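You operate a simulated robot arm through the tools that you are given. There is no shell and no other tool.

You are at the controls of a simulated two-armed robot. One attempt, no reset.

## Task
Switch the synthesizer on, tune it and try the flute tab.
Fine: the display ends on IN TUNE; hold the A key till the level lamps have shown for a second; that tab alone stays on; leave the other controls alone.

The check looks at the end state, three seconds after you hand in, the way a careful person would. Anything else that was tipped, shoved, dropped, spilled or broken makes it a failure.

## Robot
Two 7-joint arms with two-finger parallel grippers on one trunk that stands fixed in place. Base frame: the origin is at the foot of the trunk, x ahead of it, y to its left, z up. Units: m, degrees, N and s.
The left shoulder is at [0.05, 0.168, 1.157], the right one opposite. With the tool pointing down near the work surface each hand reaches from about 0.1 to 0.64 m from the base axis, measured 20 degrees to its own side. Payload 1.57 kg a hand.
The TCP of each hand is the grasp point between the finger pads, 0.03 m short of the fingertips. In the tool frame z runs along the fingers and y along their closing line. Largest opening 0.08 m; finger width 0.017, thickness 0.012; the body of the gripper, 0.04 by 0.082 m, starts 0.08 m behind the TCP.
Orientation is that of the tool frame in the base frame, as [roll, pitch, yaw] about the fixed x, y, z axes, in that order (R = Rz(yaw) Ry(pitch) Rx(roll)). With the fingers straight down and closing along the base's y, the tool's x points along the base's -x, its y along +y and its z along -z.

## Interface
- The arms move only by the tool servo_tool. It takes "left_series", "right_series" or both (then of equal length, played together; a hand with none holds still); each is a list of rows, each a list of 3 entries, a list of its own where there are three numbers: the turn, a rotation vector about the tool's x, y, z in degrees, then the shift along the tool's x, y, z in m, then the finger opening in m, from 0 to 0.08. In form: [[[wx, wy, wz], [tx, ty, tz], gripper], ...]. A call has 1 to 20 rows; each row shifts and turns the commanded pose from where the row before left it, along the tool's axes as they then stand. Rows are played at 5 a second. More than 0.05 m and 8.6 degrees between two rows, or a gripper value outside its range, and nothing of the call is played. A pose out of reach is approached as far as the arm can. The call stops where the force on the tool passes 90 N (or 10 N more than at its start, if that is more) or the arm is blocked; 0.2 s more then pass. Each finger travels about 0.045 m/s and halts on what it meets, pressing with about 42 N; the grip force reading is that of the motor and also rises with nothing between the fingers. The clock runs only during rows and for 0.2 s after the last one: add rows that do not move to give the fingers time. The reply holds the time, the measured pose of the TCP, the force on the tool along the base axes, the opening and the grip force, in the units named above and with some noise, with the torque about the TCP (base axes, N m) and any sound that the robot's microphone picked up.
- Cameras (640 x 400 px; columns grow to the right, rows downward): "scene" is now at [0.1153, -0.0394, 1.3594]; the picture's right is [-0.45, -0.89, 0.00], its down [-0.59, 0.30, -0.75] and it looks along [0.67, -0.34, -0.66] (base axes); focal length 329 px, centre (320, 200). "left" rides on the left gripper at [0.072, 0.007, -0.122] in its tool frame; the picture's right is [-0.09, 1.00, 0.00], its down [-0.84, -0.08, -0.54] and it looks along [-0.54, -0.05, 0.84] (tool axes); focal length 238 px, centre (320, 200). "right" rides on the right gripper at [0.072, -0.007, -0.122] in its tool frame; the picture's right is [0.09, 1.00, 0.00], its down [-0.84, 0.08, -0.54] and it looks along [-0.54, 0.05, 0.84] (tool axes); focal length 238 px, centre (320, 200). There is no depth. A picture from a camera that has moved, and an enlarged one, comes with that camera's place and axes in the base frame and with its lens.
- camera(camera): a new picture of that camera. It takes no simulated time.
- slide_trunk(by): slides the trunk up (or, below 0, down) by that many m; the arms and the scene camera ride with it, the base frame stays. It gives what a move gives, with no picture.
- pan_tilt(pan, tilt): turns the head with the scene camera to pan (to the left, within 80 degrees either way) and tilt (down, from -29 to 69), counted from straight ahead of the robot. It gives what a move gives.
- inspect(camera, box): a new picture of the part [left, top, right, bottom] of that camera's present view, enlarged. It takes no simulated time.
- sign_off(): hands the job in; it is judged then, once.

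Places have to be worked out from the pictures, the camera data and where the tool is seen. Open the grippers and draw the arms clear of the work before you hand the job in, unless the task says otherwise.

The tools are called after "Call:" as a command line: name --argument value ..., lists and objects as JSON in quotes. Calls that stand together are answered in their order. servo_tool: Moves the arms, as the interface text tells. Its arguments: {"type":"object","properties":{"left_series":{"type":"array","items":{"type":"array"}},"right_series":{"type":"array","items":{"type":"array"}}},"required":[]} The other tools are called the same way: slide_trunk (by) moves the trunk up or down; pan_tilt (pan, tilt) turns the head that bears the scene camera; camera (camera) takes a picture; inspect (camera, box) takes an enlarged picture of a part of a camera's view; sign_off () hands the job in.

At the start:

```text
time_s: 0.0
left_tool_pos: [0.4107, -0.016, 1.154]
left_ee_rot: [-180.0, 0.0, -179.9]
left_ft_force: [0.2, -0.4, -0.1]
left_wrist_torque: [-0.02, -0.01, -0.01]
left_grip_width: 0.0803
left_gripper_force: 0.1
right_tool_pos: [0.3252, -0.3454, 1.0942]
right_ee_rot: [180.0, 0.1, 180.0]
right_ft_force: [0.7, 0.5, 0.1]
right_wrist_torque: [0.0, 0.01, 0.05]
right_grip_width: 0.0798
right_gripper_force: 0.1
trunk travel left (down, up): [-0.325, 0.118]
head pan, tilt (commanded): [-27.0, 41.3]
```

scene: 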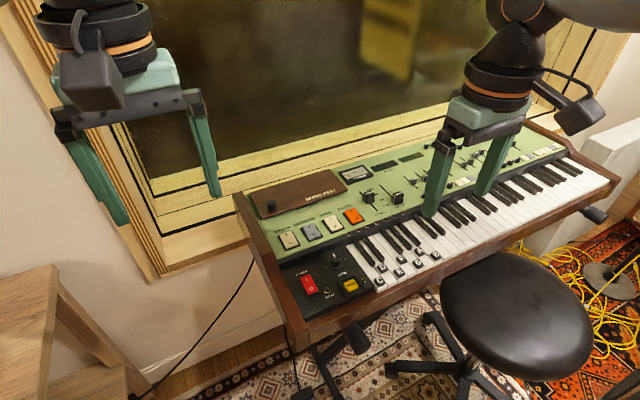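
right: 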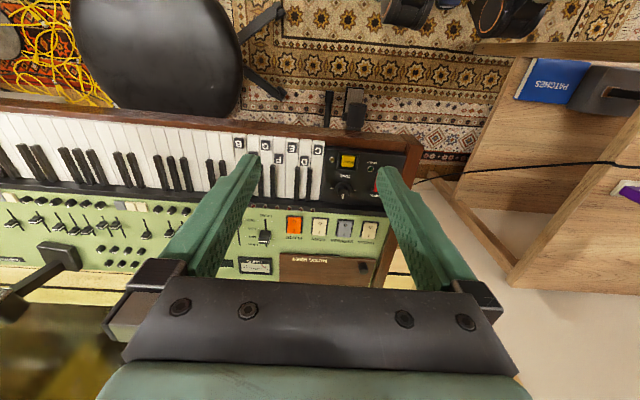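
left: 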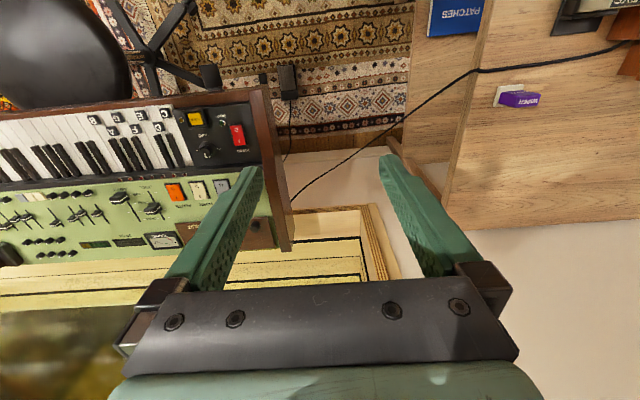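

I start by looking closer at the synthesizer's control panel to read its labels.

Call:
inspect --camera "scene" --box '[230, 160, 450, 310]'

Call:
inspect --camera "right" --box '[200, 120, 440, 290]'

Call:
inspect --camera "left" --box '[70, 80, 300, 260]'

```text
2.67 times, centred on (340, 235) of scene
camera zoom: at [0.1153, -0.0394, 1.3594], right [-0.45, -0.89, 0.0], down [-0.59, 0.3, -0.75], along [0.67, -0.34, -0.66], focal length 878 px, centre (267, 107)
```

zoom: 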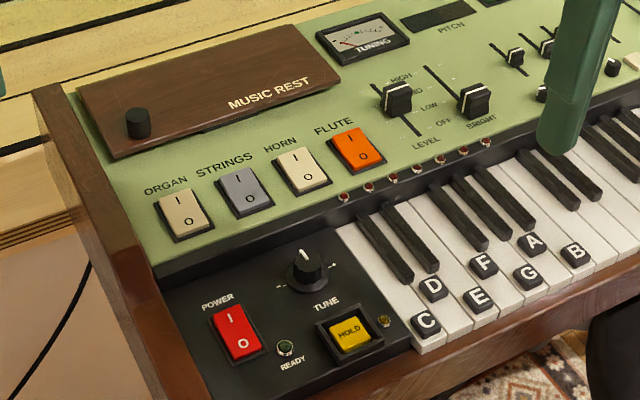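

```text
2.35 times, centred on (320, 205) of right
camera zoom: at [0.2524, -0.3521, 1.215], right [-0.09, 1.0, 0.0], down [0.84, 0.08, 0.54], along [0.54, 0.05, -0.84], focal length 561 px, centre (320, 188)
```

zoom: 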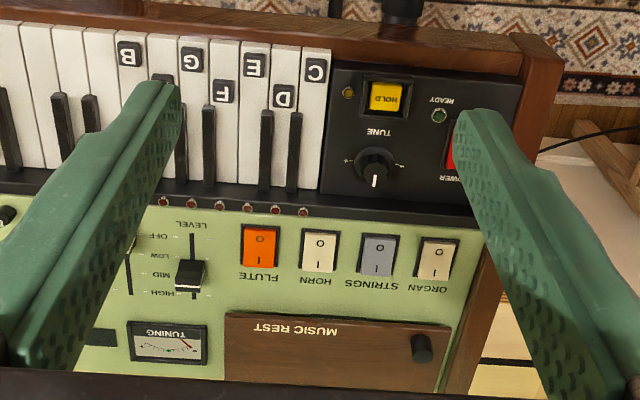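

```text
2.22 times, centred on (185, 170) of left
camera zoom: at [0.3379, -0.0076, 1.2757], right [0.09, 1.0, 0.0], down [0.84, -0.08, 0.54], along [0.54, -0.05, -0.84], focal length 530 px, centre (620, 267)
```

zoom: 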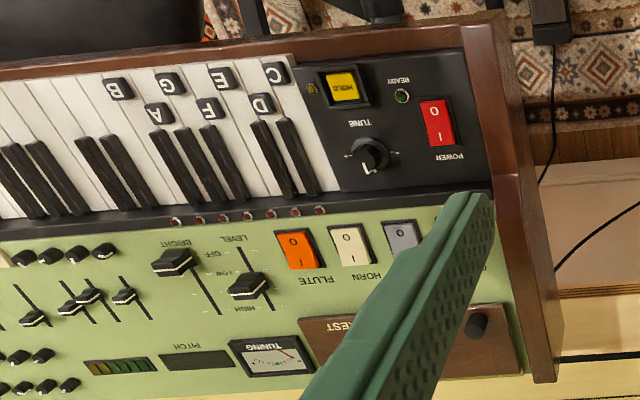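

The power rocker is near (0.484, -0.202, 0.766), the tune knob near (0.505, -0.274, 0.78), the flute tab near (0.597, -0.378, 0.79) and the A key label near (0.449, -0.466, 0.77). I move the left arm aside to the left and bring the right hand, closing, over the power switch, well above it.

Call:
servo_tool --left_series '[[[0, 0, 0], [0, 0.04, 0], 0.08], [[0, 0, 0], [0, 0.04, 0], 0.08], [[0, 0, 0], [0, 0.04, 0], 0.08], [[0, 0, 0], [0, 0.04, 0], 0.08], [[0, 0, 0], [0, 0.04, 0], 0.08], [[0, 0, 0], [0, 0.0, 0], 0.08], [[0, 0, 0], [0, 0.0, 0], 0.08]]' --right_series '[[[0, 0, 0], [-0.0285, 0.024, 0.0257], 0.06], [[0, 0, 0], [-0.0285, 0.024, 0.0257], 0.04], [[0, 0, 0], [-0.0285, 0.024, 0.0257], 0.02], [[0, 0, 0], [-0.0285, 0.024, 0.0257], 0.0], [[0, 0, 0], [-0.0285, 0.024, 0.0257], 0.0], [[0, 0, 0], [-0.0285, 0.024, 0.0257], 0.0], [[0, 0, 0], [0, 0, 0], 0.0]]'

```text
time_s: 1.6
left_tool_pos: [0.4094, 0.1871, 1.1553]
left_ee_rot: [180.0, 0.0, -179.9]
left_ft_force: [-0.4, 0.3, -0.5]
left_wrist_torque: [0.04, -0.05, 0.0]
left_grip_width: 0.0799
left_gripper_force: 0.0
right_tool_pos: [0.4925, -0.2028, 0.9409]
right_ee_rot: [179.9, 0.3, 180.0]
right_ft_force: [0.1, -0.3, -0.5]
right_wrist_torque: [0.03, 0.01, 0.0]
right_grip_width: 0.0
right_gripper_force: 21.6
right hand out of reach, approached as far as the arm can: row 6
trunk travel left (down, up): [-0.325, 0.118]
head pan, tilt (commanded): [-27.0, 41.3]
```

The right hand stopped slightly short of the commanded spot, so I check the pictures before going on.

Call:
camera --camera "scene"

Call:
camera --camera "right"

```text
taken
camera scene: at [0.1152, -0.0392, 1.3594], right [-0.45, -0.89, 0.0], down [-0.59, 0.3, -0.75], along [0.67, -0.34, -0.66], focal length 329 px, centre (320, 200)
```

scene: 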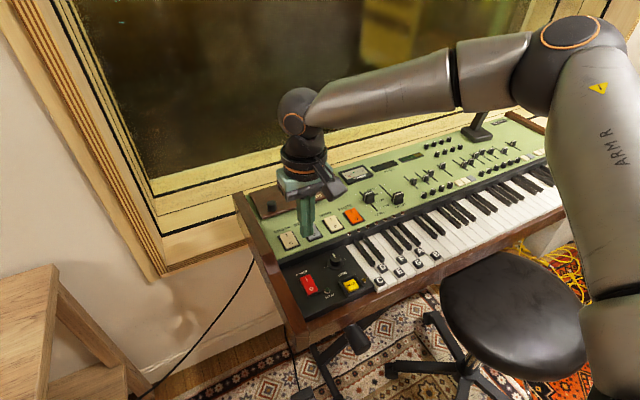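

```text
taken
camera right: at [0.4203, -0.2099, 1.0628], right [-0.09, 1.0, 0.0], down [0.84, 0.08, 0.54], along [0.54, 0.05, -0.84], focal length 238 px, centre (320, 200)
```

right: 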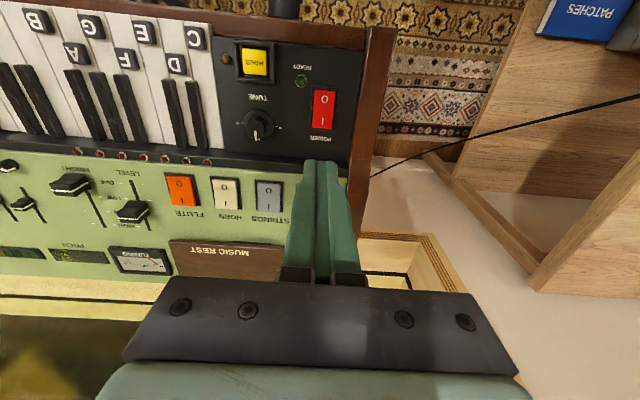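

The right arm reaches over from the right and its view of the panel is good. I zoom in on the panel from the wrist camera and the scene camera to locate things more exactly.

Call:
inspect --camera "right" --box '[200, 20, 400, 170]'

Call:
inspect --camera "right" --box '[0, 120, 320, 320]'

Call:
inspect --camera "scene" --box '[270, 230, 390, 310]'

Call:
inspect --camera "scene" --box '[270, 140, 430, 250]'

```text
2.67 times, centred on (300, 95) of right
camera zoom: at [0.4203, -0.2099, 1.0628], right [-0.09, 1.0, 0.0], down [0.84, 0.08, 0.54], along [0.54, 0.05, -0.84], focal length 636 px, centre (373, 480)
```

zoom: 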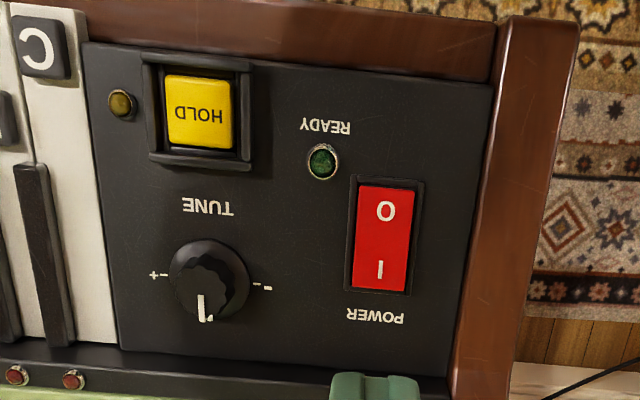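

```text
2.00 times, centred on (160, 220) of right
camera zoom: at [0.4203, -0.2099, 1.0628], right [-0.09, 1.0, 0.0], down [0.84, 0.08, 0.54], along [0.54, 0.05, -0.84], focal length 477 px, centre (640, 160)
```

zoom: 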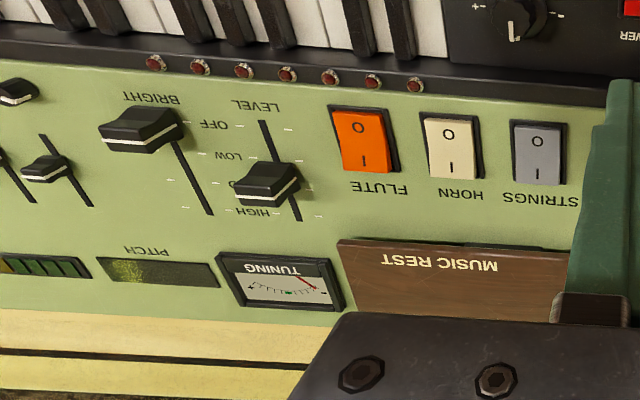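

```text
5.00 times, centred on (330, 270) of scene
camera zoom: at [0.1152, -0.0392, 1.3594], right [-0.45, -0.89, 0.0], down [-0.59, 0.3, -0.75], along [0.67, -0.34, -0.66], focal length 1647 px, centre (270, -150)
```

zoom: 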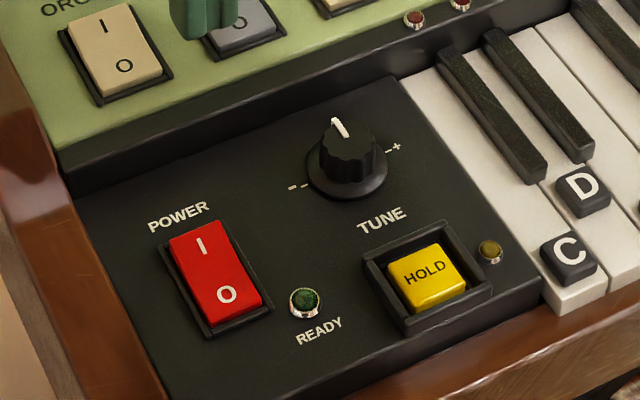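

```text
3.64 times, centred on (350, 195) of scene
camera zoom: at [0.1152, -0.0392, 1.3594], right [-0.45, -0.89, 0.0], down [-0.59, 0.3, -0.75], along [0.67, -0.34, -0.66], focal length 1198 px, centre (211, 218)
```

zoom: 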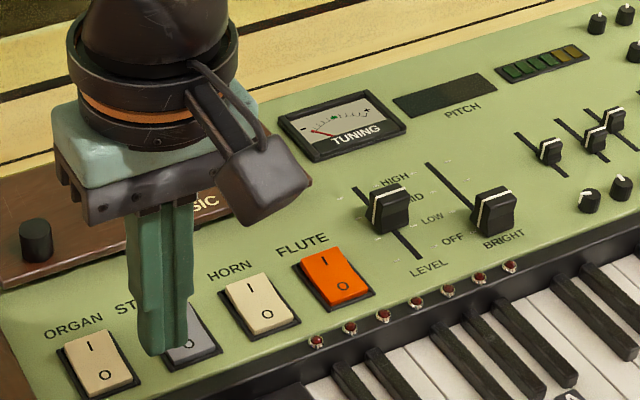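

The rocker's I half is at about (0.495, -0.200, 0.768). I lower the closed fingers above it, stopping with the tips about 12 mm short.

Call:
servo_tool --right_series '[[[0, 0, 0], [-0.0005, 0.0007, 0.03], 0.0], [[0, 0, 0], [-0.0005, 0.0007, 0.03], 0.0], [[0, 0, 0], [-0.0005, 0.0007, 0.03], 0.0], [[0, 0, 0], [-0.0005, 0.0007, 0.025], 0.0], [[0, 0, 0], [0, 0, 0.01], 0.0], [[0, 0, 0], [0, 0, 0], 0.0]]'

```text
time_s: 3.0
left_tool_pos: [0.4109, 0.1853, 1.1556]
left_ee_rot: [180.0, 0.0, -179.9]
left_ft_force: [-0.1, 0.3, 0.5]
left_wrist_torque: [0.01, 0.01, -0.01]
left_grip_width: 0.08
left_gripper_force: 0.0
right_tool_pos: [0.4539, -0.2364, 0.8506]
right_ee_rot: [179.9, 0.2, 180.0]
right_ft_force: [0.3, 0.2, -0.3]
right_wrist_torque: [0.02, 0.0, 0.04]
right_grip_width: 0.0002
right_gripper_force: 21.3
right hand out of reach, approached as far as the arm can: row 1, 2, 3, 4, 5
trunk travel left (down, up): [-0.325, 0.118]
head pan, tilt (commanded): [-27.0, 41.3]
```

At this trunk height the arm runs out of reach when lowering. I look at the arm's posture before choosing how to fix that.

Call:
camera --camera "scene"

```text
taken
camera scene: at [0.1153, -0.0394, 1.3594], right [-0.45, -0.89, 0.0], down [-0.59, 0.3, -0.75], along [0.67, -0.34, -0.66], focal length 329 px, centre (320, 200)
```

scene: 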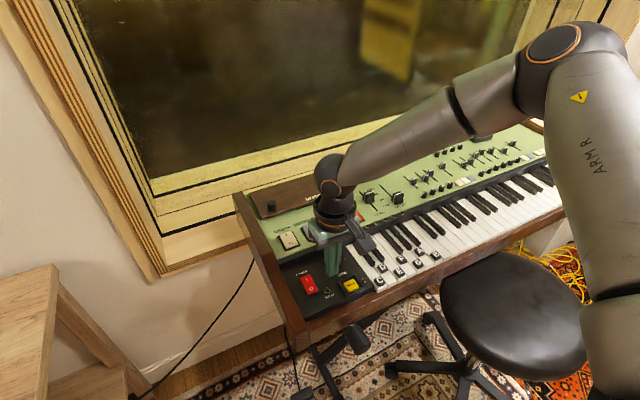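

The arm is not stretched at full length vertically: the lower the hand relative to the shoulder, the less it reaches, so a lower trunk should help. I first raise the right hand so that it stays clear, then slide the trunk down.

Call:
servo_tool --right_series '[[[0, 0, 0], [0, 0, -0.04], 0.0], [[0, 0, 0], [0.0, 0, -0.04], 0.0], [[0, 0, 0], [0, 0, -0.04], 0.0], [[0, 0, 0], [0, 0, -0.04], 0.0], [[0, 0, 0], [0, 0, -0.04], 0.0], [[0, 0, 0], [0, 0, -0.03], 0.0], [[0, 0, 0], [0, 0, 0], 0.0]]'

```text
time_s: 4.6
left_tool_pos: [0.4104, 0.1863, 1.1547]
left_ee_rot: [-180.0, 0.0, -179.8]
left_ft_force: [0.8, -0.4, 0.6]
left_wrist_torque: [-0.02, 0.03, 0.03]
left_grip_width: 0.0799
left_gripper_force: 0.0
right_tool_pos: [0.4539, -0.2357, 1.0788]
right_ee_rot: [-180.0, 0.0, -180.0]
right_ft_force: [-0.3, 0.8, -0.3]
right_wrist_torque: [0.02, -0.02, -0.04]
right_grip_width: 0.0002
right_gripper_force: 21.1
trunk travel left (down, up): [-0.325, 0.118]
head pan, tilt (commanded): [-27.0, 41.3]
```

The hand is at z 1.079, clear of the synth. I slide the trunk down by 0.20 m, which leaves the fingertips at about z 0.85.

Call:
slide_trunk --by -0.2

Call:
camera --camera "scene"

```text
time_s: 6.8
left_tool_pos: [0.4096, 0.1851, 0.9552]
left_ee_rot: [180.0, 0.0, -179.9]
left_ft_force: [0.9, -0.3, -0.4]
left_wrist_torque: [-0.02, -0.05, 0.0]
left_grip_width: 0.0797
left_gripper_force: 0.0
right_tool_pos: [0.4542, -0.2371, 0.8792]
right_ee_rot: [180.0, 0.1, -180.0]
right_ft_force: [-0.7, -0.4, 0.1]
right_wrist_torque: [0.02, 0.03, 0.01]
right_grip_width: 0.0001
right_gripper_force: 21.2
trunk travel left (down, up): [-0.125, 0.318]
head pan, tilt (commanded): [-27.0, 41.3]
```

```text
taken
camera scene: at [0.1153, -0.0394, 1.1594], right [-0.45, -0.89, 0.0], down [-0.59, 0.3, -0.75], along [0.67, -0.34, -0.66], focal length 329 px, centre (320, 200)
```

scene: 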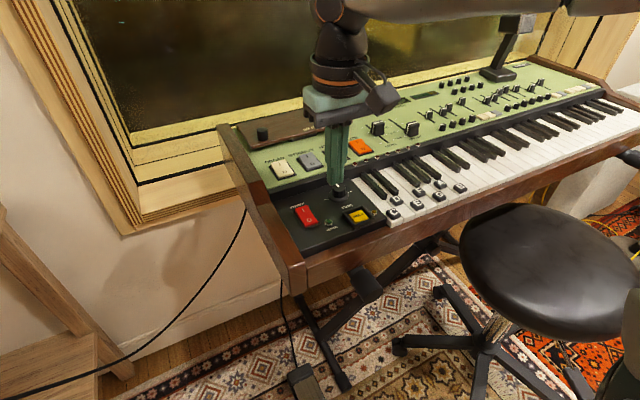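

Now I bring the closed fingertips over the I half of the power rocker, about 30 mm above it.

Call:
servo_tool --right_series '[[[0, 0, 0], [-0.0204, 0.0185, 0.0], 0.0], [[0, 0, 0], [-0.0204, 0.0186, 0.0], 0.0], [[0, 0, 0], [0, 0, 0.025], 0.0], [[0, 0, 0], [0, 0, 0.024], 0.0], [[0, 0, 0], [0, 0, 0], 0.0]]'

Call:
camera --camera "right"

Call:
inspect --camera "scene" --box '[250, 130, 410, 250]'

```text
time_s: 8.0
left_tool_pos: [0.41, 0.1851, 0.9544]
left_ee_rot: [-179.9, -0.1, -179.9]
left_ft_force: [0.9, -0.1, 0.1]
left_wrist_torque: [0.0, -0.04, -0.01]
left_grip_width: 0.0799
left_gripper_force: 0.0
right_tool_pos: [0.4946, -0.1997, 0.8303]
right_ee_rot: [180.0, 0.0, -180.0]
right_ft_force: [0.5, -0.1, 0.0]
right_wrist_torque: [0.03, -0.01, -0.01]
right_grip_width: 0.0002
right_gripper_force: 21.3
trunk travel left (down, up): [-0.125, 0.318]
head pan, tilt (commanded): [-27.0, 41.3]
```

```text
taken
camera right: at [0.4227, -0.2058, 0.951], right [-0.09, 1.0, 0.0], down [0.84, 0.08, 0.54], along [0.54, 0.05, -0.84], focal length 238 px, centre (320, 200)
```

right: 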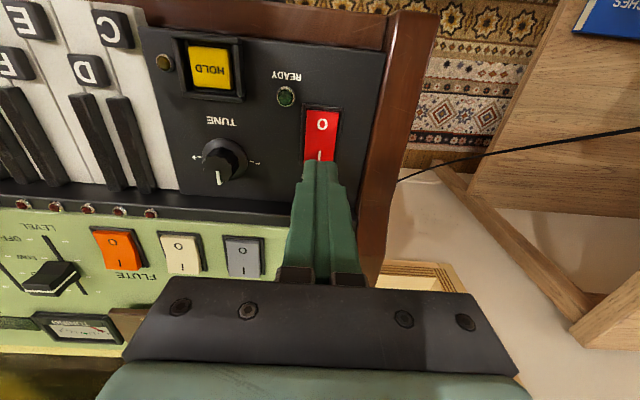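

```text
3.33 times, centred on (330, 190) of scene
camera zoom: at [0.1154, -0.0394, 1.1594], right [-0.45, -0.89, 0.0], down [-0.59, 0.3, -0.75], along [0.67, -0.34, -0.66], focal length 1098 px, centre (287, 233)
```

zoom: 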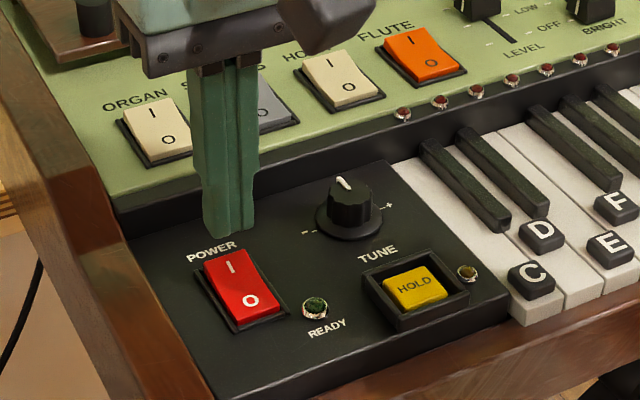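

The tips hang right over the I half. I descend in small steps and watch the force.

Call:
servo_tool --right_series '[[[0, 0, 0], [0, 0, 0.01], 0.0], [[0, 0, 0], [0, 0, 0.01], 0.0], [[0, 0, 0], [0, 0, 0.004], 0.0], [[0, 0, 0], [0, 0, 0.003], 0.0], [[0, 0, 0], [0, 0, 0.0], 0.0]]'

Call:
inspect --camera "scene" --box '[270, 180, 390, 260]'

```text
time_s: 9.2
left_tool_pos: [0.4101, 0.1866, 0.9551]
left_ee_rot: [-179.9, 0.1, -179.9]
left_ft_force: [-0.3, 0.3, 0.8]
left_wrist_torque: [-0.01, 0.05, -0.02]
left_grip_width: 0.08
left_gripper_force: 0.0
right_tool_pos: [0.4948, -0.1999, 0.8038]
right_ee_rot: [-180.0, 0.1, 179.9]
right_ft_force: [0.0, 0.2, 1.0]
right_wrist_torque: [-0.02, -0.01, 0.01]
right_grip_width: 0.0
right_gripper_force: 20.8
trunk travel left (down, up): [-0.125, 0.318]
head pan, tilt (commanded): [-27.0, 41.3]
```

```text
5.00 times, centred on (330, 220) of scene
camera zoom: at [0.1153, -0.0394, 1.1594], right [-0.45, -0.89, 0.0], down [-0.59, 0.3, -0.75], along [0.67, -0.34, -0.66], focal length 1647 px, centre (270, 100)
```

zoom: 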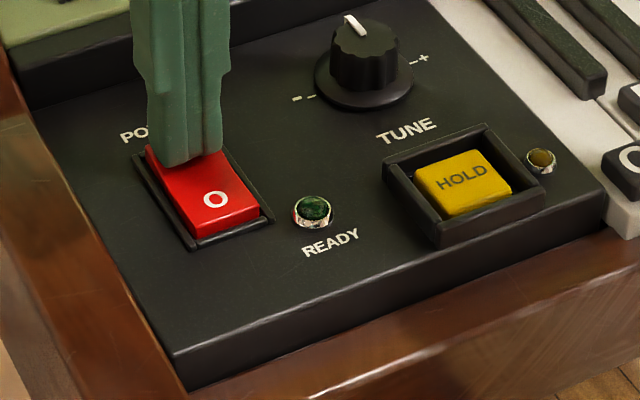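

The tips at z 0.774 are about at the rocker's surface. I press on in 2 mm steps.

Call:
servo_tool --right_series '[[[0, 0, 0], [0, 0, 0.002], 0.0], [[0, 0, 0], [0, 0, 0.002], 0.0], [[0, 0, 0], [0, 0, 0.002], 0.0], [[0, 0, 0], [0, 0, 0.0], 0.0]]'

Call:
inspect --camera "scene" --box '[270, 180, 390, 260]'

```text
time_s: 10.2
left_tool_pos: [0.4081, 0.1876, 0.9565]
left_ee_rot: [-179.8, 0.2, -179.9]
left_ft_force: [0.2, -0.3, 0.2]
left_wrist_torque: [0.0, 0.0, 0.03]
left_grip_width: 0.0801
left_gripper_force: 0.1
right_tool_pos: [0.495, -0.1996, 0.801]
right_ee_rot: [-180.0, 0.4, 180.0]
right_ft_force: [0.3, -8.0, 31.4]
right_wrist_torque: [-0.2, 0.27, 0.42]
right_grip_width: 0.0
right_gripper_force: 21.7
trunk travel left (down, up): [-0.125, 0.318]
head pan, tilt (commanded): [-27.0, 41.3]
```

```text
5.00 times, centred on (330, 220) of scene
camera zoom: at [0.1131, -0.039, 1.1601], right [-0.45, -0.89, 0.0], down [-0.59, 0.3, -0.75], along [0.67, -0.34, -0.66], focal length 1647 px, centre (270, 100)
```

zoom: 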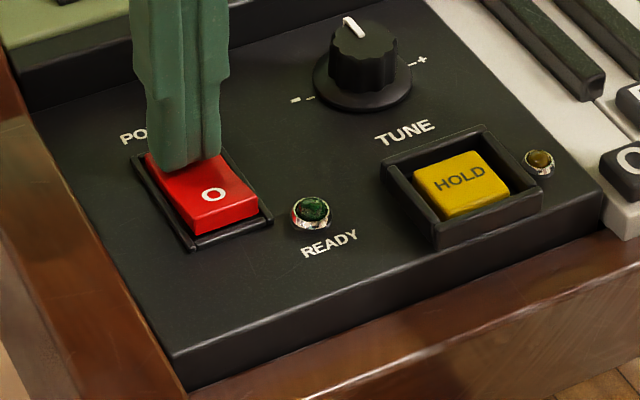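

The force rose to 31 N and the rocker's O end looks raised now. I lift off and check the display and lamps.

Call:
servo_tool --right_series '[[[0, 0, 0], [0, 0, -0.01], 0.0], [[0, 0, 0], [0, 0, -0.03], 0.0], [[0, 0, 0], [0.0, 0.0, -0.03], 0.0], [[0, 0, 0], [0, 0, 0], 0.0]]'

Call:
inspect --camera "scene" --box '[270, 180, 390, 260]'

Call:
inspect --camera "scene" --box '[290, 80, 510, 220]'

```text
time_s: 11.2
left_tool_pos: [0.4101, 0.1865, 0.955]
left_ee_rot: [-180.0, 0.0, -179.9]
left_ft_force: [-0.8, -0.4, 1.5]
left_wrist_torque: [0.01, 0.01, -0.02]
left_grip_width: 0.08
left_gripper_force: 0.1
right_tool_pos: [0.4954, -0.2001, 0.8681]
right_ee_rot: [179.9, -0.1, -179.9]
right_ft_force: [0.3, -0.6, -0.2]
right_wrist_torque: [0.03, 0.0, 0.02]
right_grip_width: 0.0001
right_gripper_force: 21.4
trunk travel left (down, up): [-0.125, 0.318]
head pan, tilt (commanded): [-27.0, 41.3]
```

```text
5.00 times, centred on (330, 220) of scene
camera zoom: at [0.1153, -0.0394, 1.1594], right [-0.45, -0.89, 0.0], down [-0.59, 0.3, -0.75], along [0.67, -0.34, -0.66], focal length 1647 px, centre (270, 100)
```

zoom: 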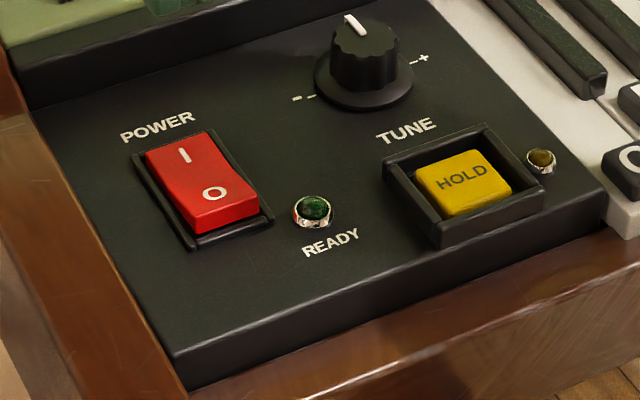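

```text
2.86 times, centred on (400, 150) of scene
camera zoom: at [0.1153, -0.0394, 1.1594], right [-0.45, -0.89, 0.0], down [-0.59, 0.3, -0.75], along [0.67, -0.34, -0.66], focal length 941 px, centre (91, 343)
```

zoom: 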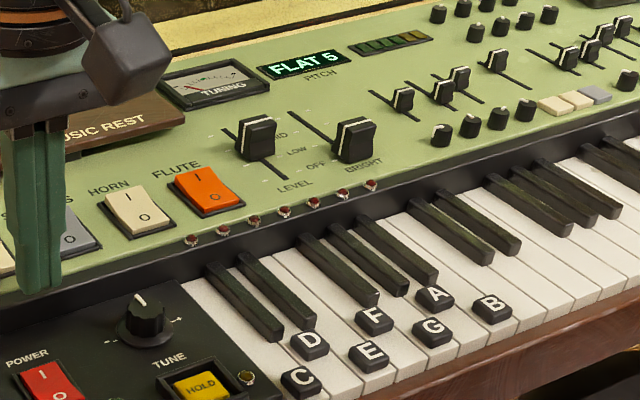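

The synth is on: the pitch display shows FLAT 5 while the READY lamp is still dark. I move the hand over the tune knob, open the fingers and let some time pass for the warm-up.

Call:
servo_tool --right_series '[[[0, 0, 0], [0, -0.025, 0.0], 0.02], [[0, 0, 0], [-0.003, -0.025, 0.0], 0.04], [[0, 0, 0], [-0.003, -0.025, 0.0], 0.05], [[0, 0, 0], [0, 0, 0], 0.05], [[0, 0, 0], [0, 0, 0], 0.05], [[0, 0, 0], [0, 0, 0], 0.05], [[0, 0, 0], [0, 0, 0], 0.05], [[0, 0, 0], [0, 0, 0], 0.05], [[0, 0, 0], [0, 0, 0], 0.05], [[0, 0, 0], [0, 0, 0], 0.05], [[0, 0, 0], [0, 0, 0], 0.05], [[0, 0, 0], [0, 0, 0], 0.05]]'

Call:
camera --camera "right"

Call:
inspect --camera "scene" --box '[250, 80, 470, 240]'

```text
time_s: 13.8
left_tool_pos: [0.4111, 0.185, 0.9553]
left_ee_rot: [-180.0, -0.1, -179.9]
left_ft_force: [-0.6, 0.0, -0.2]
left_wrist_torque: [-0.01, 0.02, 0.0]
left_grip_width: 0.08
left_gripper_force: 0.1
right_tool_pos: [0.5005, -0.2742, 0.8676]
right_ee_rot: [179.9, 0.0, -180.0]
right_ft_force: [-0.7, 0.9, -0.4]
right_wrist_torque: [0.01, 0.0, 0.01]
right_grip_width: 0.05
right_gripper_force: 0.1
trunk travel left (down, up): [-0.125, 0.318]
head pan, tilt (commanded): [-27.0, 41.3]
```

```text
taken
camera right: at [0.4289, -0.2816, 0.9889], right [-0.09, 1.0, 0.0], down [0.84, 0.08, 0.54], along [0.54, 0.05, -0.84], focal length 238 px, centre (320, 200)
```

right: 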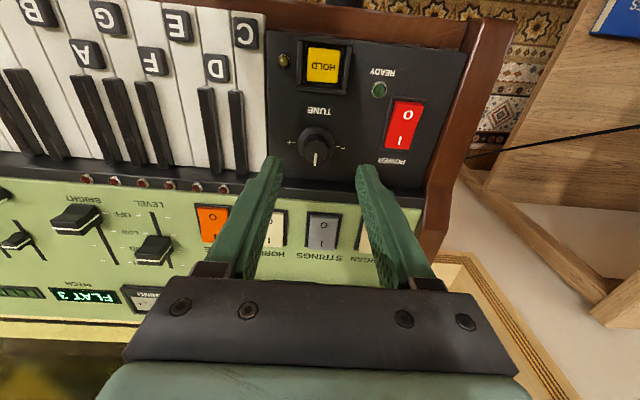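

```text
2.50 times, centred on (360, 160) of scene
camera zoom: at [0.1153, -0.0394, 1.1594], right [-0.45, -0.89, 0.0], down [-0.59, 0.3, -0.75], along [0.67, -0.34, -0.66], focal length 823 px, centre (220, 300)
```

zoom: 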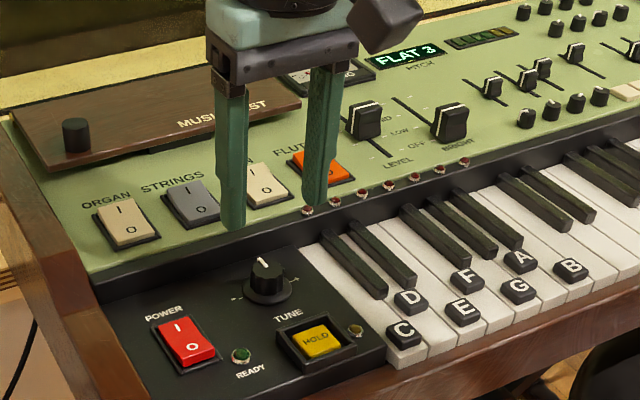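

The display now reads FLAT 3, so the pitch drifts while warming up; I'll wait for READY. Meanwhile I zoom in to place the knob precisely.

Call:
inspect --camera "right" --box '[260, 90, 380, 190]'

Call:
servo_tool --right_series '[[[0, 0, 0], [0, 0, 0], 0.05], [[0, 0, 0], [0, 0, 0], 0.05], [[0, 0, 0], [0, 0, 0], 0.05], [[0, 0, 0], [0, 0, 0], 0.05], [[0, 0, 0], [0, 0, 0], 0.05], [[0, 0, 0], [0, 0, 0], 0.05], [[0, 0, 0], [0, 0, 0], 0.05], [[0, 0, 0], [0, 0, 0], 0.05], [[0, 0, 0], [0, 0, 0], 0.05], [[0, 0, 0], [0, 0, 0], 0.05], [[0, 0, 0], [0, 0, 0], 0.05], [[0, 0, 0], [0, 0, 0], 0.05], [[0, 0, 0], [0, 0, 0], 0.05], [[0, 0, 0], [0, 0, 0], 0.05], [[0, 0, 0], [0, 0, 0], 0.05]]'

Call:
inspect --camera "scene" --box '[250, 80, 470, 240]'

```text
4.00 times, centred on (320, 140) of right
camera zoom: at [0.4289, -0.2816, 0.9889], right [-0.09, 1.0, 0.0], down [0.84, 0.08, 0.54], along [0.54, 0.05, -0.84], focal length 953 px, centre (320, 440)
```

zoom: 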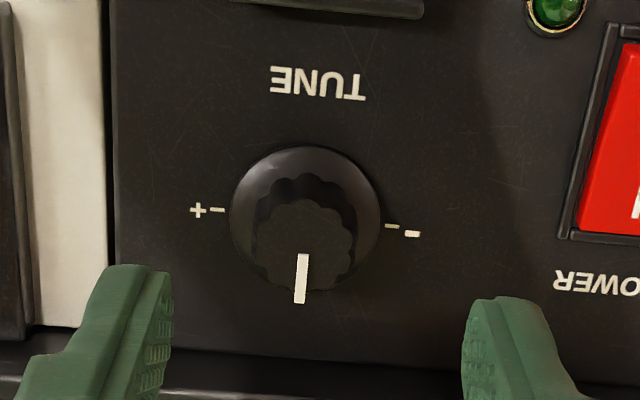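

```text
time_s: 17.0
left_tool_pos: [0.4108, 0.1855, 0.9551]
left_ee_rot: [180.0, 0.1, -179.9]
left_ft_force: [0.6, -0.6, 0.6]
left_wrist_torque: [-0.03, 0.03, -0.02]
left_grip_width: 0.0801
left_gripper_force: 0.0
right_tool_pos: [0.5009, -0.2754, 0.8681]
right_ee_rot: [179.9, -0.1, 180.0]
right_ft_force: [-1.1, -0.9, 0.2]
right_wrist_torque: [0.01, -0.01, 0.0]
right_grip_width: 0.05
right_gripper_force: 0.0
trunk travel left (down, up): [-0.125, 0.318]
head pan, tilt (commanded): [-27.0, 41.3]
```

```text
2.50 times, centred on (360, 160) of scene
camera zoom: at [0.1153, -0.0394, 1.1594], right [-0.45, -0.89, 0.0], down [-0.59, 0.3, -0.75], along [0.67, -0.34, -0.66], focal length 823 px, centre (220, 300)
```

zoom: 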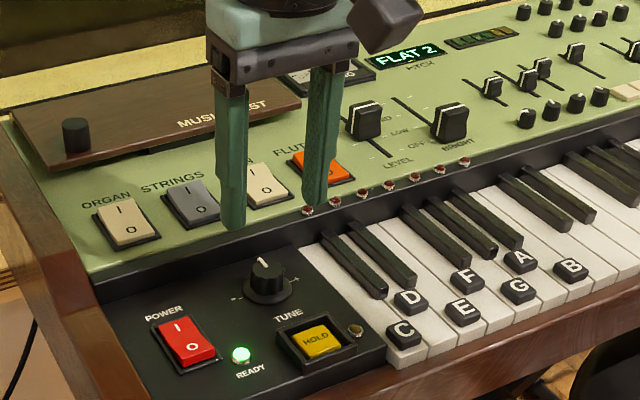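

READY is lit and the display reads FLAT 2; the knob's centre is at about (0.508, -0.278) with the cap top near z 0.787. I align over it and go down to just above the cap for a check.

Call:
servo_tool --right_series '[[[0, 0, 0], [-0.0071, -0.0026, 0.0], 0.044], [[0, 0, 0], [0, 0, 0.02], 0.044], [[0, 0, 0], [0, 0, 0.02], 0.044], [[0, 0, 0], [0, 0, 0.008], 0.044], [[0, 0, 0], [0, 0, 0], 0.044]]'

Call:
inspect --camera "right" --box '[220, 70, 420, 220]'

Call:
inspect --camera "scene" --box '[250, 80, 470, 240]'

```text
time_s: 18.2
left_tool_pos: [0.41, 0.186, 0.9563]
left_ee_rot: [-180.0, 0.0, -179.9]
left_ft_force: [-0.1, -0.3, -0.6]
left_wrist_torque: [0.03, 0.02, -0.01]
left_grip_width: 0.0802
left_gripper_force: 0.0
right_tool_pos: [0.5088, -0.2774, 0.8171]
right_ee_rot: [179.9, -0.1, -179.9]
right_ft_force: [0.0, -0.7, 0.4]
right_wrist_torque: [0.01, -0.01, 0.01]
right_grip_width: 0.0438
right_gripper_force: 0.0
trunk travel left (down, up): [-0.125, 0.318]
head pan, tilt (commanded): [-27.0, 41.3]
```

```text
2.67 times, centred on (320, 145) of right
camera zoom: at [0.4358, -0.2835, 0.939], right [-0.09, 1.0, 0.0], down [0.84, 0.08, 0.54], along [0.54, 0.05, -0.84], focal length 636 px, centre (320, 347)
```

zoom: 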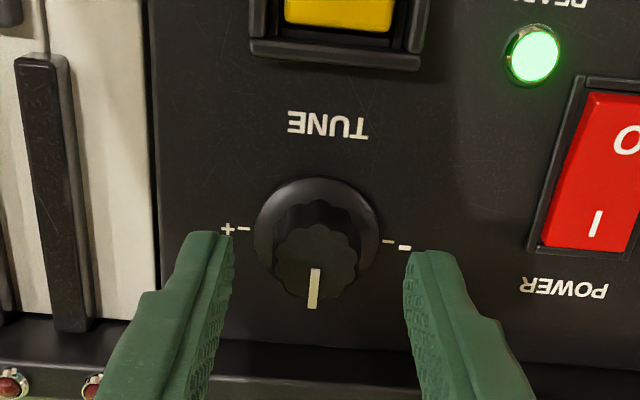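

```text
2.50 times, centred on (360, 160) of scene
camera zoom: at [0.1154, -0.0394, 1.1594], right [-0.45, -0.89, 0.0], down [-0.59, 0.3, -0.75], along [0.67, -0.34, -0.66], focal length 823 px, centre (220, 300)
```

zoom: 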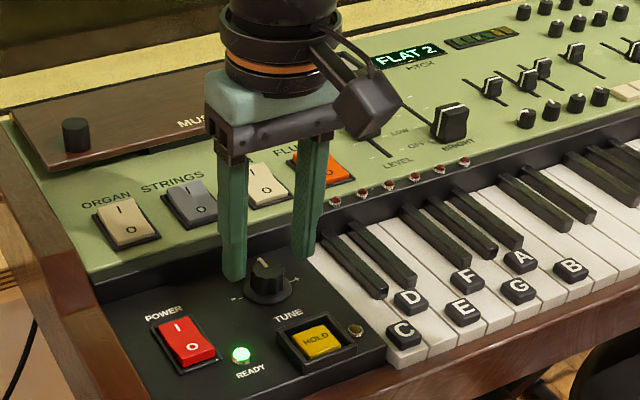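

Alignment is good, within about 2 mm. I lower the fingers around the cap and close on it, then check the force and the display.

Call:
servo_tool --right_series '[[[0, 0, 0], [0.002, -0.0008, 0.006], 0.044], [[0, 0, 0], [0, 0, 0.006], 0.044], [[0, 0, 0], [0, 0, 0], 0.044]]'

Call:
inspect --camera "scene" --box '[270, 160, 390, 240]'

```text
time_s: 19.0
left_tool_pos: [0.4105, 0.1865, 0.9541]
left_ee_rot: [179.9, 0.0, -180.0]
left_ft_force: [0.1, -0.5, -0.2]
left_wrist_torque: [0.03, -0.05, 0.01]
left_grip_width: 0.08
left_gripper_force: 0.1
right_tool_pos: [0.5065, -0.2777, 0.8063]
right_ee_rot: [180.0, 0.0, -180.0]
right_ft_force: [0.7, -0.4, 0.4]
right_wrist_torque: [0.0, 0.0, 0.01]
right_grip_width: 0.0441
right_gripper_force: 0.1
trunk travel left (down, up): [-0.125, 0.318]
head pan, tilt (commanded): [-27.0, 41.3]
```

```text
5.00 times, centred on (330, 200) of scene
camera zoom: at [0.1154, -0.0394, 1.1594], right [-0.45, -0.89, 0.0], down [-0.59, 0.3, -0.75], along [0.67, -0.34, -0.66], focal length 1647 px, centre (270, 200)
```

zoom: 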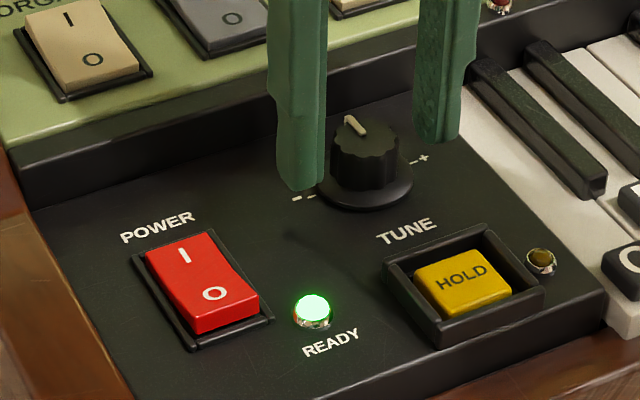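

The fingers straddle the cap with the tips at z 0.776. I close on the knob.

Call:
servo_tool --right_series '[[[0, 0, 0], [0, 0, 0], 0.034], [[0, 0, 0], [0, 0, 0], 0.026], [[0, 0, 0], [0, 0, 0], 0.018], [[0, 0, 0], [0, 0, 0], 0.015], [[0, 0, 0], [0, 0, 0], 0.015]]'

Call:
inspect --camera "scene" --box '[270, 80, 450, 230]'

```text
time_s: 20.2
left_tool_pos: [0.4102, 0.1855, 0.955]
left_ee_rot: [180.0, 0.0, -179.9]
left_ft_force: [0.1, 0.1, -0.4]
left_wrist_torque: [0.03, 0.0, 0.0]
left_grip_width: 0.08
left_gripper_force: 0.1
right_tool_pos: [0.5058, -0.2789, 0.8055]
right_ee_rot: [-180.0, 0.0, -179.9]
right_ft_force: [0.4, -6.6, 1.3]
right_wrist_torque: [-0.24, 0.12, -0.06]
right_grip_width: 0.0248
right_gripper_force: 36.2
trunk travel left (down, up): [-0.125, 0.318]
head pan, tilt (commanded): [-27.0, 41.3]
```

```text
2.67 times, centred on (360, 155) of scene
camera zoom: at [0.1153, -0.0397, 1.1594], right [-0.45, -0.89, 0.0], down [-0.59, 0.3, -0.75], along [0.67, -0.34, -0.66], focal length 878 px, centre (213, 320)
```

zoom: 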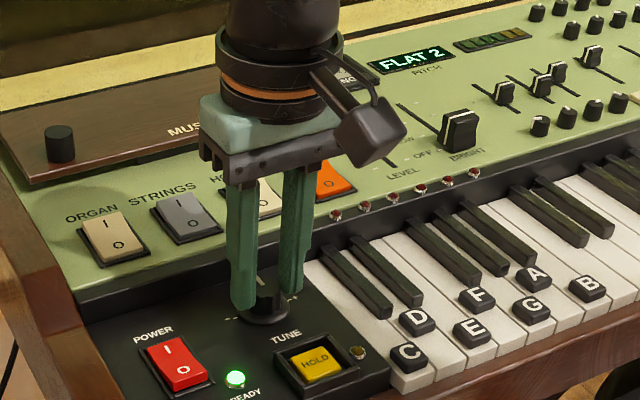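

The knob is held at 25 mm. I turn it 8 degrees clockwise seen from above, towards "+", and read the display.

Call:
servo_tool --right_series '[[[0, 0, 4], [0, 0, 0], 0.015], [[0, 0, 4], [0, 0, 0], 0.015], [[0, 0, 0], [0, 0, 0], 0.015]]'

Call:
inspect --camera "scene" --box '[270, 80, 450, 230]'

Call:
inspect --camera "scene" --box '[350, 80, 430, 130]'

```text
time_s: 21.0
left_tool_pos: [0.411, 0.1867, 0.955]
left_ee_rot: [-180.0, 0.0, -179.9]
left_ft_force: [0.2, 0.7, -0.3]
left_wrist_torque: [-0.01, 0.0, 0.01]
left_grip_width: 0.0797
left_gripper_force: 0.1
right_tool_pos: [0.5067, -0.2778, 0.8062]
right_ee_rot: [180.0, 0.0, 172.0]
right_ft_force: [-2.1, -6.4, 6.3]
right_wrist_torque: [-0.1, 0.32, -0.08]
right_grip_width: 0.0245
right_gripper_force: 36.2
trunk travel left (down, up): [-0.125, 0.318]
head pan, tilt (commanded): [-27.0, 41.3]
```

```text
2.67 times, centred on (360, 155) of scene
camera zoom: at [0.1149, -0.0396, 1.1595], right [-0.45, -0.89, 0.0], down [-0.59, 0.3, -0.75], along [0.67, -0.34, -0.66], focal length 878 px, centre (213, 320)
```

zoom: 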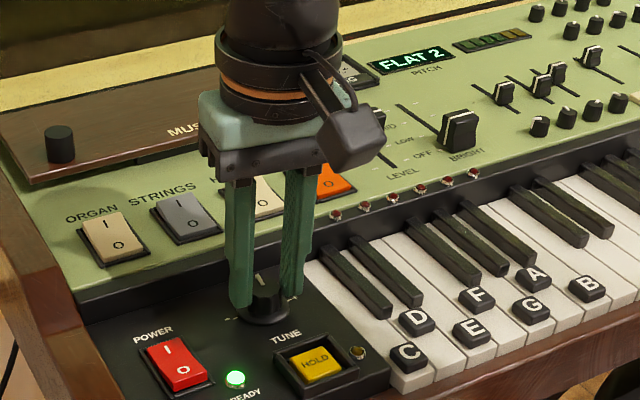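

```text
8.00 times, centred on (390, 105) of scene
camera zoom: at [0.1149, -0.0396, 1.1595], right [-0.45, -0.89, 0.0], down [-0.59, 0.3, -0.75], along [0.67, -0.34, -0.66], focal length 2634 px, centre (-240, 960)
```

zoom: 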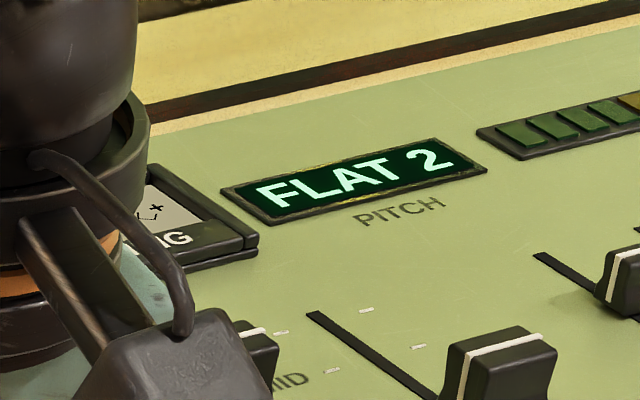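

Still FLAT 2 after 8 degrees. I turn another 8 degrees the same way and check the display and the knob's pointer.

Call:
servo_tool --right_series '[[[0, 0, 4], [0, 0, 0], 0.015], [[0, 0, 4], [0, 0, 0], 0.015], [[0, 0, 0], [0, 0, 0], 0.015]]'

Call:
inspect --camera "scene" --box '[350, 80, 430, 130]'

Call:
inspect --camera "right" --box '[220, 70, 420, 220]'

```text
time_s: 21.8
left_tool_pos: [0.4112, 0.186, 0.9549]
left_ee_rot: [-180.0, 0.0, -179.8]
left_ft_force: [-1.0, 0.8, -0.3]
left_wrist_torque: [0.02, 0.02, 0.04]
left_grip_width: 0.0798
left_gripper_force: 0.0
right_tool_pos: [0.5056, -0.2768, 0.808]
right_ee_rot: [180.0, -0.1, 164.1]
right_ft_force: [0.8, -2.6, -4.8]
right_wrist_torque: [-0.2, -0.82, 0.0]
right_grip_width: 0.0245
right_gripper_force: 36.4
trunk travel left (down, up): [-0.125, 0.318]
head pan, tilt (commanded): [-27.0, 41.3]
```

```text
8.00 times, centred on (390, 105) of scene
camera zoom: at [0.1156, -0.0396, 1.1592], right [-0.45, -0.89, 0.0], down [-0.59, 0.3, -0.75], along [0.67, -0.34, -0.66], focal length 2634 px, centre (-240, 960)
```

zoom: 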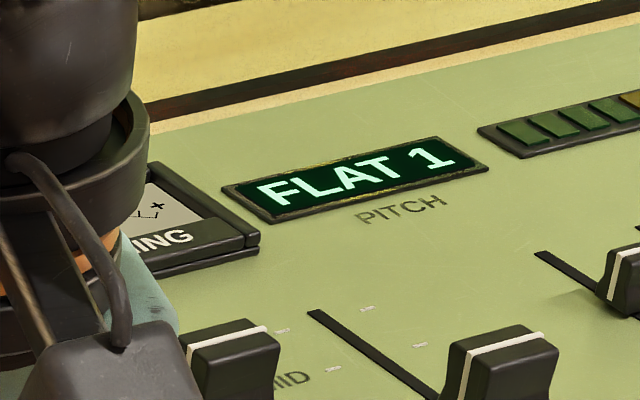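

```text
2.67 times, centred on (320, 145) of right
camera zoom: at [0.4353, -0.2634, 0.9277], right [0.19, 0.98, 0.0], down [0.83, -0.16, 0.54], along [0.53, -0.1, -0.84], focal length 636 px, centre (320, 347)
```

zoom: 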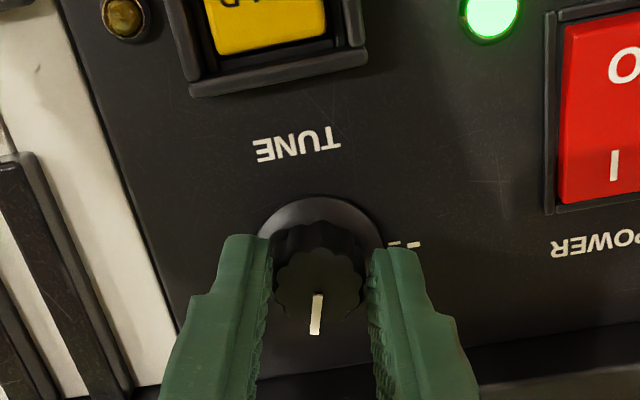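

FLAT 1 now, and the knob follows the grip. I turn 8 degrees more in finer steps.

Call:
servo_tool --right_series '[[[0, 0, 4], [0, 0, 0], 0.015], [[0, 0, 4], [0, 0, 0], 0.015], [[0, 0, 0], [0, 0, 0], 0.015]]'

Call:
inspect --camera "scene" --box '[350, 80, 430, 130]'

```text
time_s: 22.6
left_tool_pos: [0.4114, 0.1869, 0.9538]
left_ee_rot: [180.0, -0.1, -179.9]
left_ft_force: [0.4, -0.4, 0.3]
left_wrist_torque: [0.01, 0.02, -0.02]
left_grip_width: 0.0799
left_gripper_force: 0.1
right_tool_pos: [0.5068, -0.2757, 0.8056]
right_ee_rot: [179.9, 0.0, 155.9]
right_ft_force: [6.6, 5.3, -7.0]
right_wrist_torque: [0.2, -0.37, 0.0]
right_grip_width: 0.0246
right_gripper_force: 36.1
trunk travel left (down, up): [-0.125, 0.318]
head pan, tilt (commanded): [-27.0, 41.3]
```

```text
8.00 times, centred on (390, 105) of scene
camera zoom: at [0.1162, -0.0392, 1.1593], right [-0.45, -0.89, 0.0], down [-0.59, 0.3, -0.75], along [0.67, -0.34, -0.66], focal length 2634 px, centre (-240, 960)
```

zoom: 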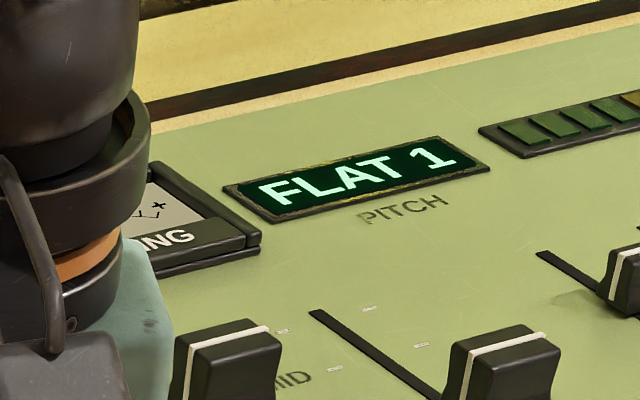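

Still FLAT 1. I go on 6 degrees more.

Call:
servo_tool --right_series '[[[0, 0, 3], [0, 0, 0], 0.015], [[0, 0, 3], [0, 0, 0], 0.015], [[0, 0, 0], [0, 0, 0], 0.015]]'

Call:
inspect --camera "scene" --box '[350, 80, 430, 130]'

```text
time_s: 23.4
left_tool_pos: [0.412, 0.1862, 0.9543]
left_ee_rot: [-179.9, -0.1, -179.9]
left_ft_force: [1.0, 0.4, 0.2]
left_wrist_torque: [-0.04, -0.01, 0.0]
left_grip_width: 0.08
left_gripper_force: 0.0
right_tool_pos: [0.5057, -0.2768, 0.8066]
right_ee_rot: [179.9, -0.1, 149.9]
right_ft_force: [6.9, 10.1, -7.1]
right_wrist_torque: [0.31, -0.33, 0.02]
right_grip_width: 0.0247
right_gripper_force: 36.4
trunk travel left (down, up): [-0.125, 0.318]
head pan, tilt (commanded): [-27.0, 41.3]
```

```text
8.00 times, centred on (390, 105) of scene
camera zoom: at [0.1164, -0.039, 1.1592], right [-0.45, -0.89, 0.0], down [-0.59, 0.3, -0.75], along [0.67, -0.34, -0.66], focal length 2634 px, centre (-240, 960)
```

zoom: 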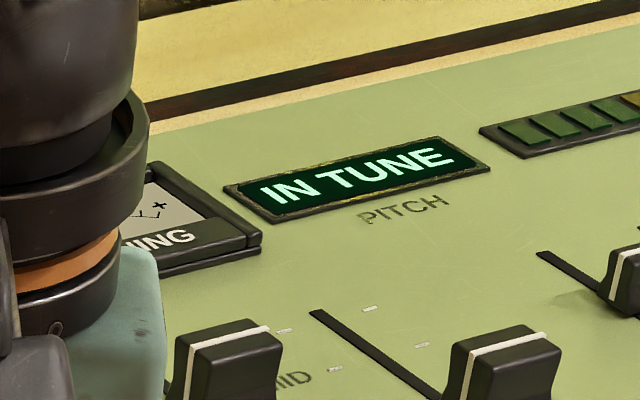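

IN TUNE. To sit away from the edge of the window I turn 4 degrees more and check that it stays.

Call:
servo_tool --right_series '[[[0, 0, 2], [0, 0, 0], 0.015], [[0, 0, 2], [0, 0, 0], 0.015], [[0, 0, 0], [0, 0, 0], 0.015]]'

Call:
inspect --camera "scene" --box '[350, 80, 430, 130]'

Call:
inspect --camera "right" --box '[20, 70, 420, 320]'

```text
time_s: 24.2
left_tool_pos: [0.4114, 0.1869, 0.9541]
left_ee_rot: [-179.9, -0.1, -179.8]
left_ft_force: [0.4, 0.8, -0.8]
left_wrist_torque: [-0.01, -0.01, 0.0]
left_grip_width: 0.0802
left_gripper_force: 0.1
right_tool_pos: [0.5073, -0.2751, 0.8057]
right_ee_rot: [180.0, -0.2, 146.0]
right_ft_force: [5.7, 17.7, -10.6]
right_wrist_torque: [0.41, -0.36, 0.05]
right_grip_width: 0.0247
right_gripper_force: 36.4
trunk travel left (down, up): [-0.125, 0.318]
head pan, tilt (commanded): [-27.0, 41.3]
```

```text
8.00 times, centred on (390, 105) of scene
camera zoom: at [0.1165, -0.0385, 1.1592], right [-0.45, -0.89, 0.0], down [-0.59, 0.3, -0.75], along [0.67, -0.34, -0.66], focal length 2634 px, centre (-240, 960)
```

zoom: 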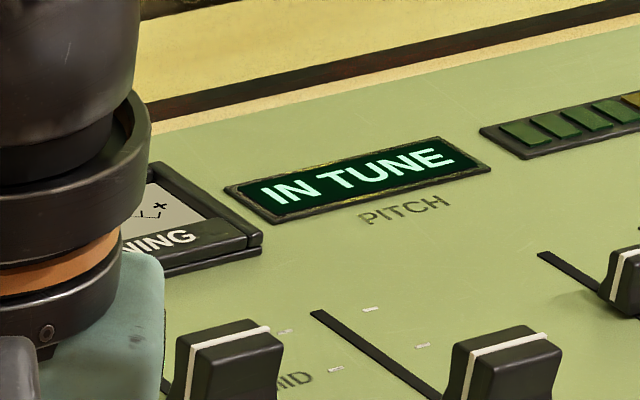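

```text
1.60 times, centred on (220, 195) of right
camera zoom: at [0.4434, -0.2414, 0.9279], right [0.48, 0.88, 0.0], down [0.74, -0.4, 0.54], along [0.48, -0.26, -0.84], focal length 381 px, centre (480, 208)
```

zoom: 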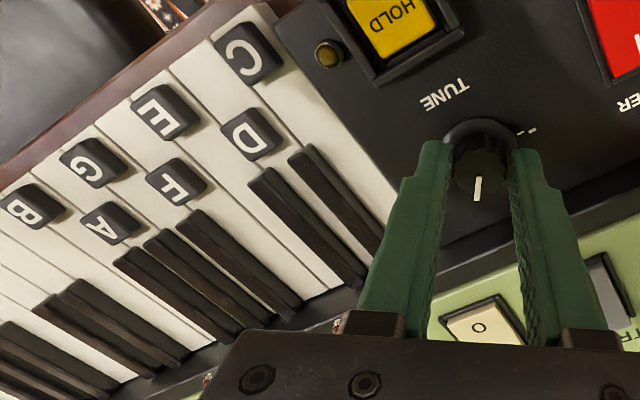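

It stays IN TUNE after 34 degrees in all. I release the knob, rise and check that the reading holds.

Call:
servo_tool --right_series '[[[0, 0, 0], [0, 0, 0], 0.03], [[0, 0, 0], [0, 0, 0], 0.04], [[0, 0, 0], [0, 0, 0], 0.04], [[0, 0, 0], [0, 0, -0.02], 0.04], [[0, 0, 0], [0, 0, -0.03], 0.04], [[0, 0, 0], [0, 0, -0.04], 0.04], [[0, 0, 0], [0, 0, 0.0], 0.04]]'

Call:
inspect --camera "scene" --box '[250, 80, 470, 240]'

```text
time_s: 25.8
left_tool_pos: [0.4094, 0.1868, 0.955]
left_ee_rot: [-180.0, 0.0, -179.9]
left_ft_force: [0.0, 0.1, 0.1]
left_wrist_torque: [0.01, -0.01, 0.02]
left_grip_width: 0.08
left_gripper_force: 0.1
right_tool_pos: [0.506, -0.2769, 0.8964]
right_ee_rot: [-179.9, 0.0, 146.0]
right_ft_force: [0.5, -0.3, 0.2]
right_wrist_torque: [-0.01, 0.02, -0.01]
right_grip_width: 0.0399
right_gripper_force: 0.1
trunk travel left (down, up): [-0.125, 0.318]
head pan, tilt (commanded): [-27.0, 41.3]
```

```text
2.50 times, centred on (360, 160) of scene
camera zoom: at [0.1152, -0.0393, 1.1594], right [-0.45, -0.89, 0.0], down [-0.59, 0.3, -0.75], along [0.67, -0.34, -0.66], focal length 823 px, centre (220, 300)
```

zoom: 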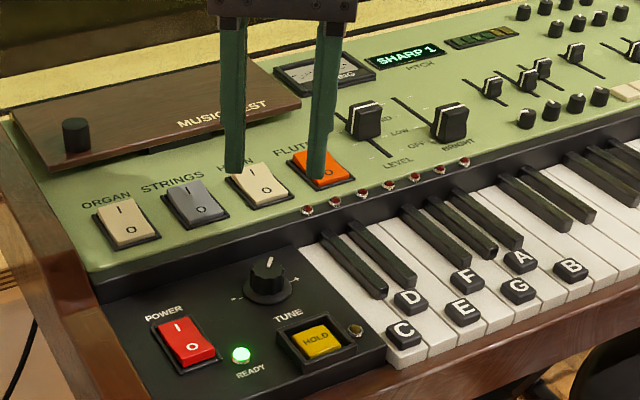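

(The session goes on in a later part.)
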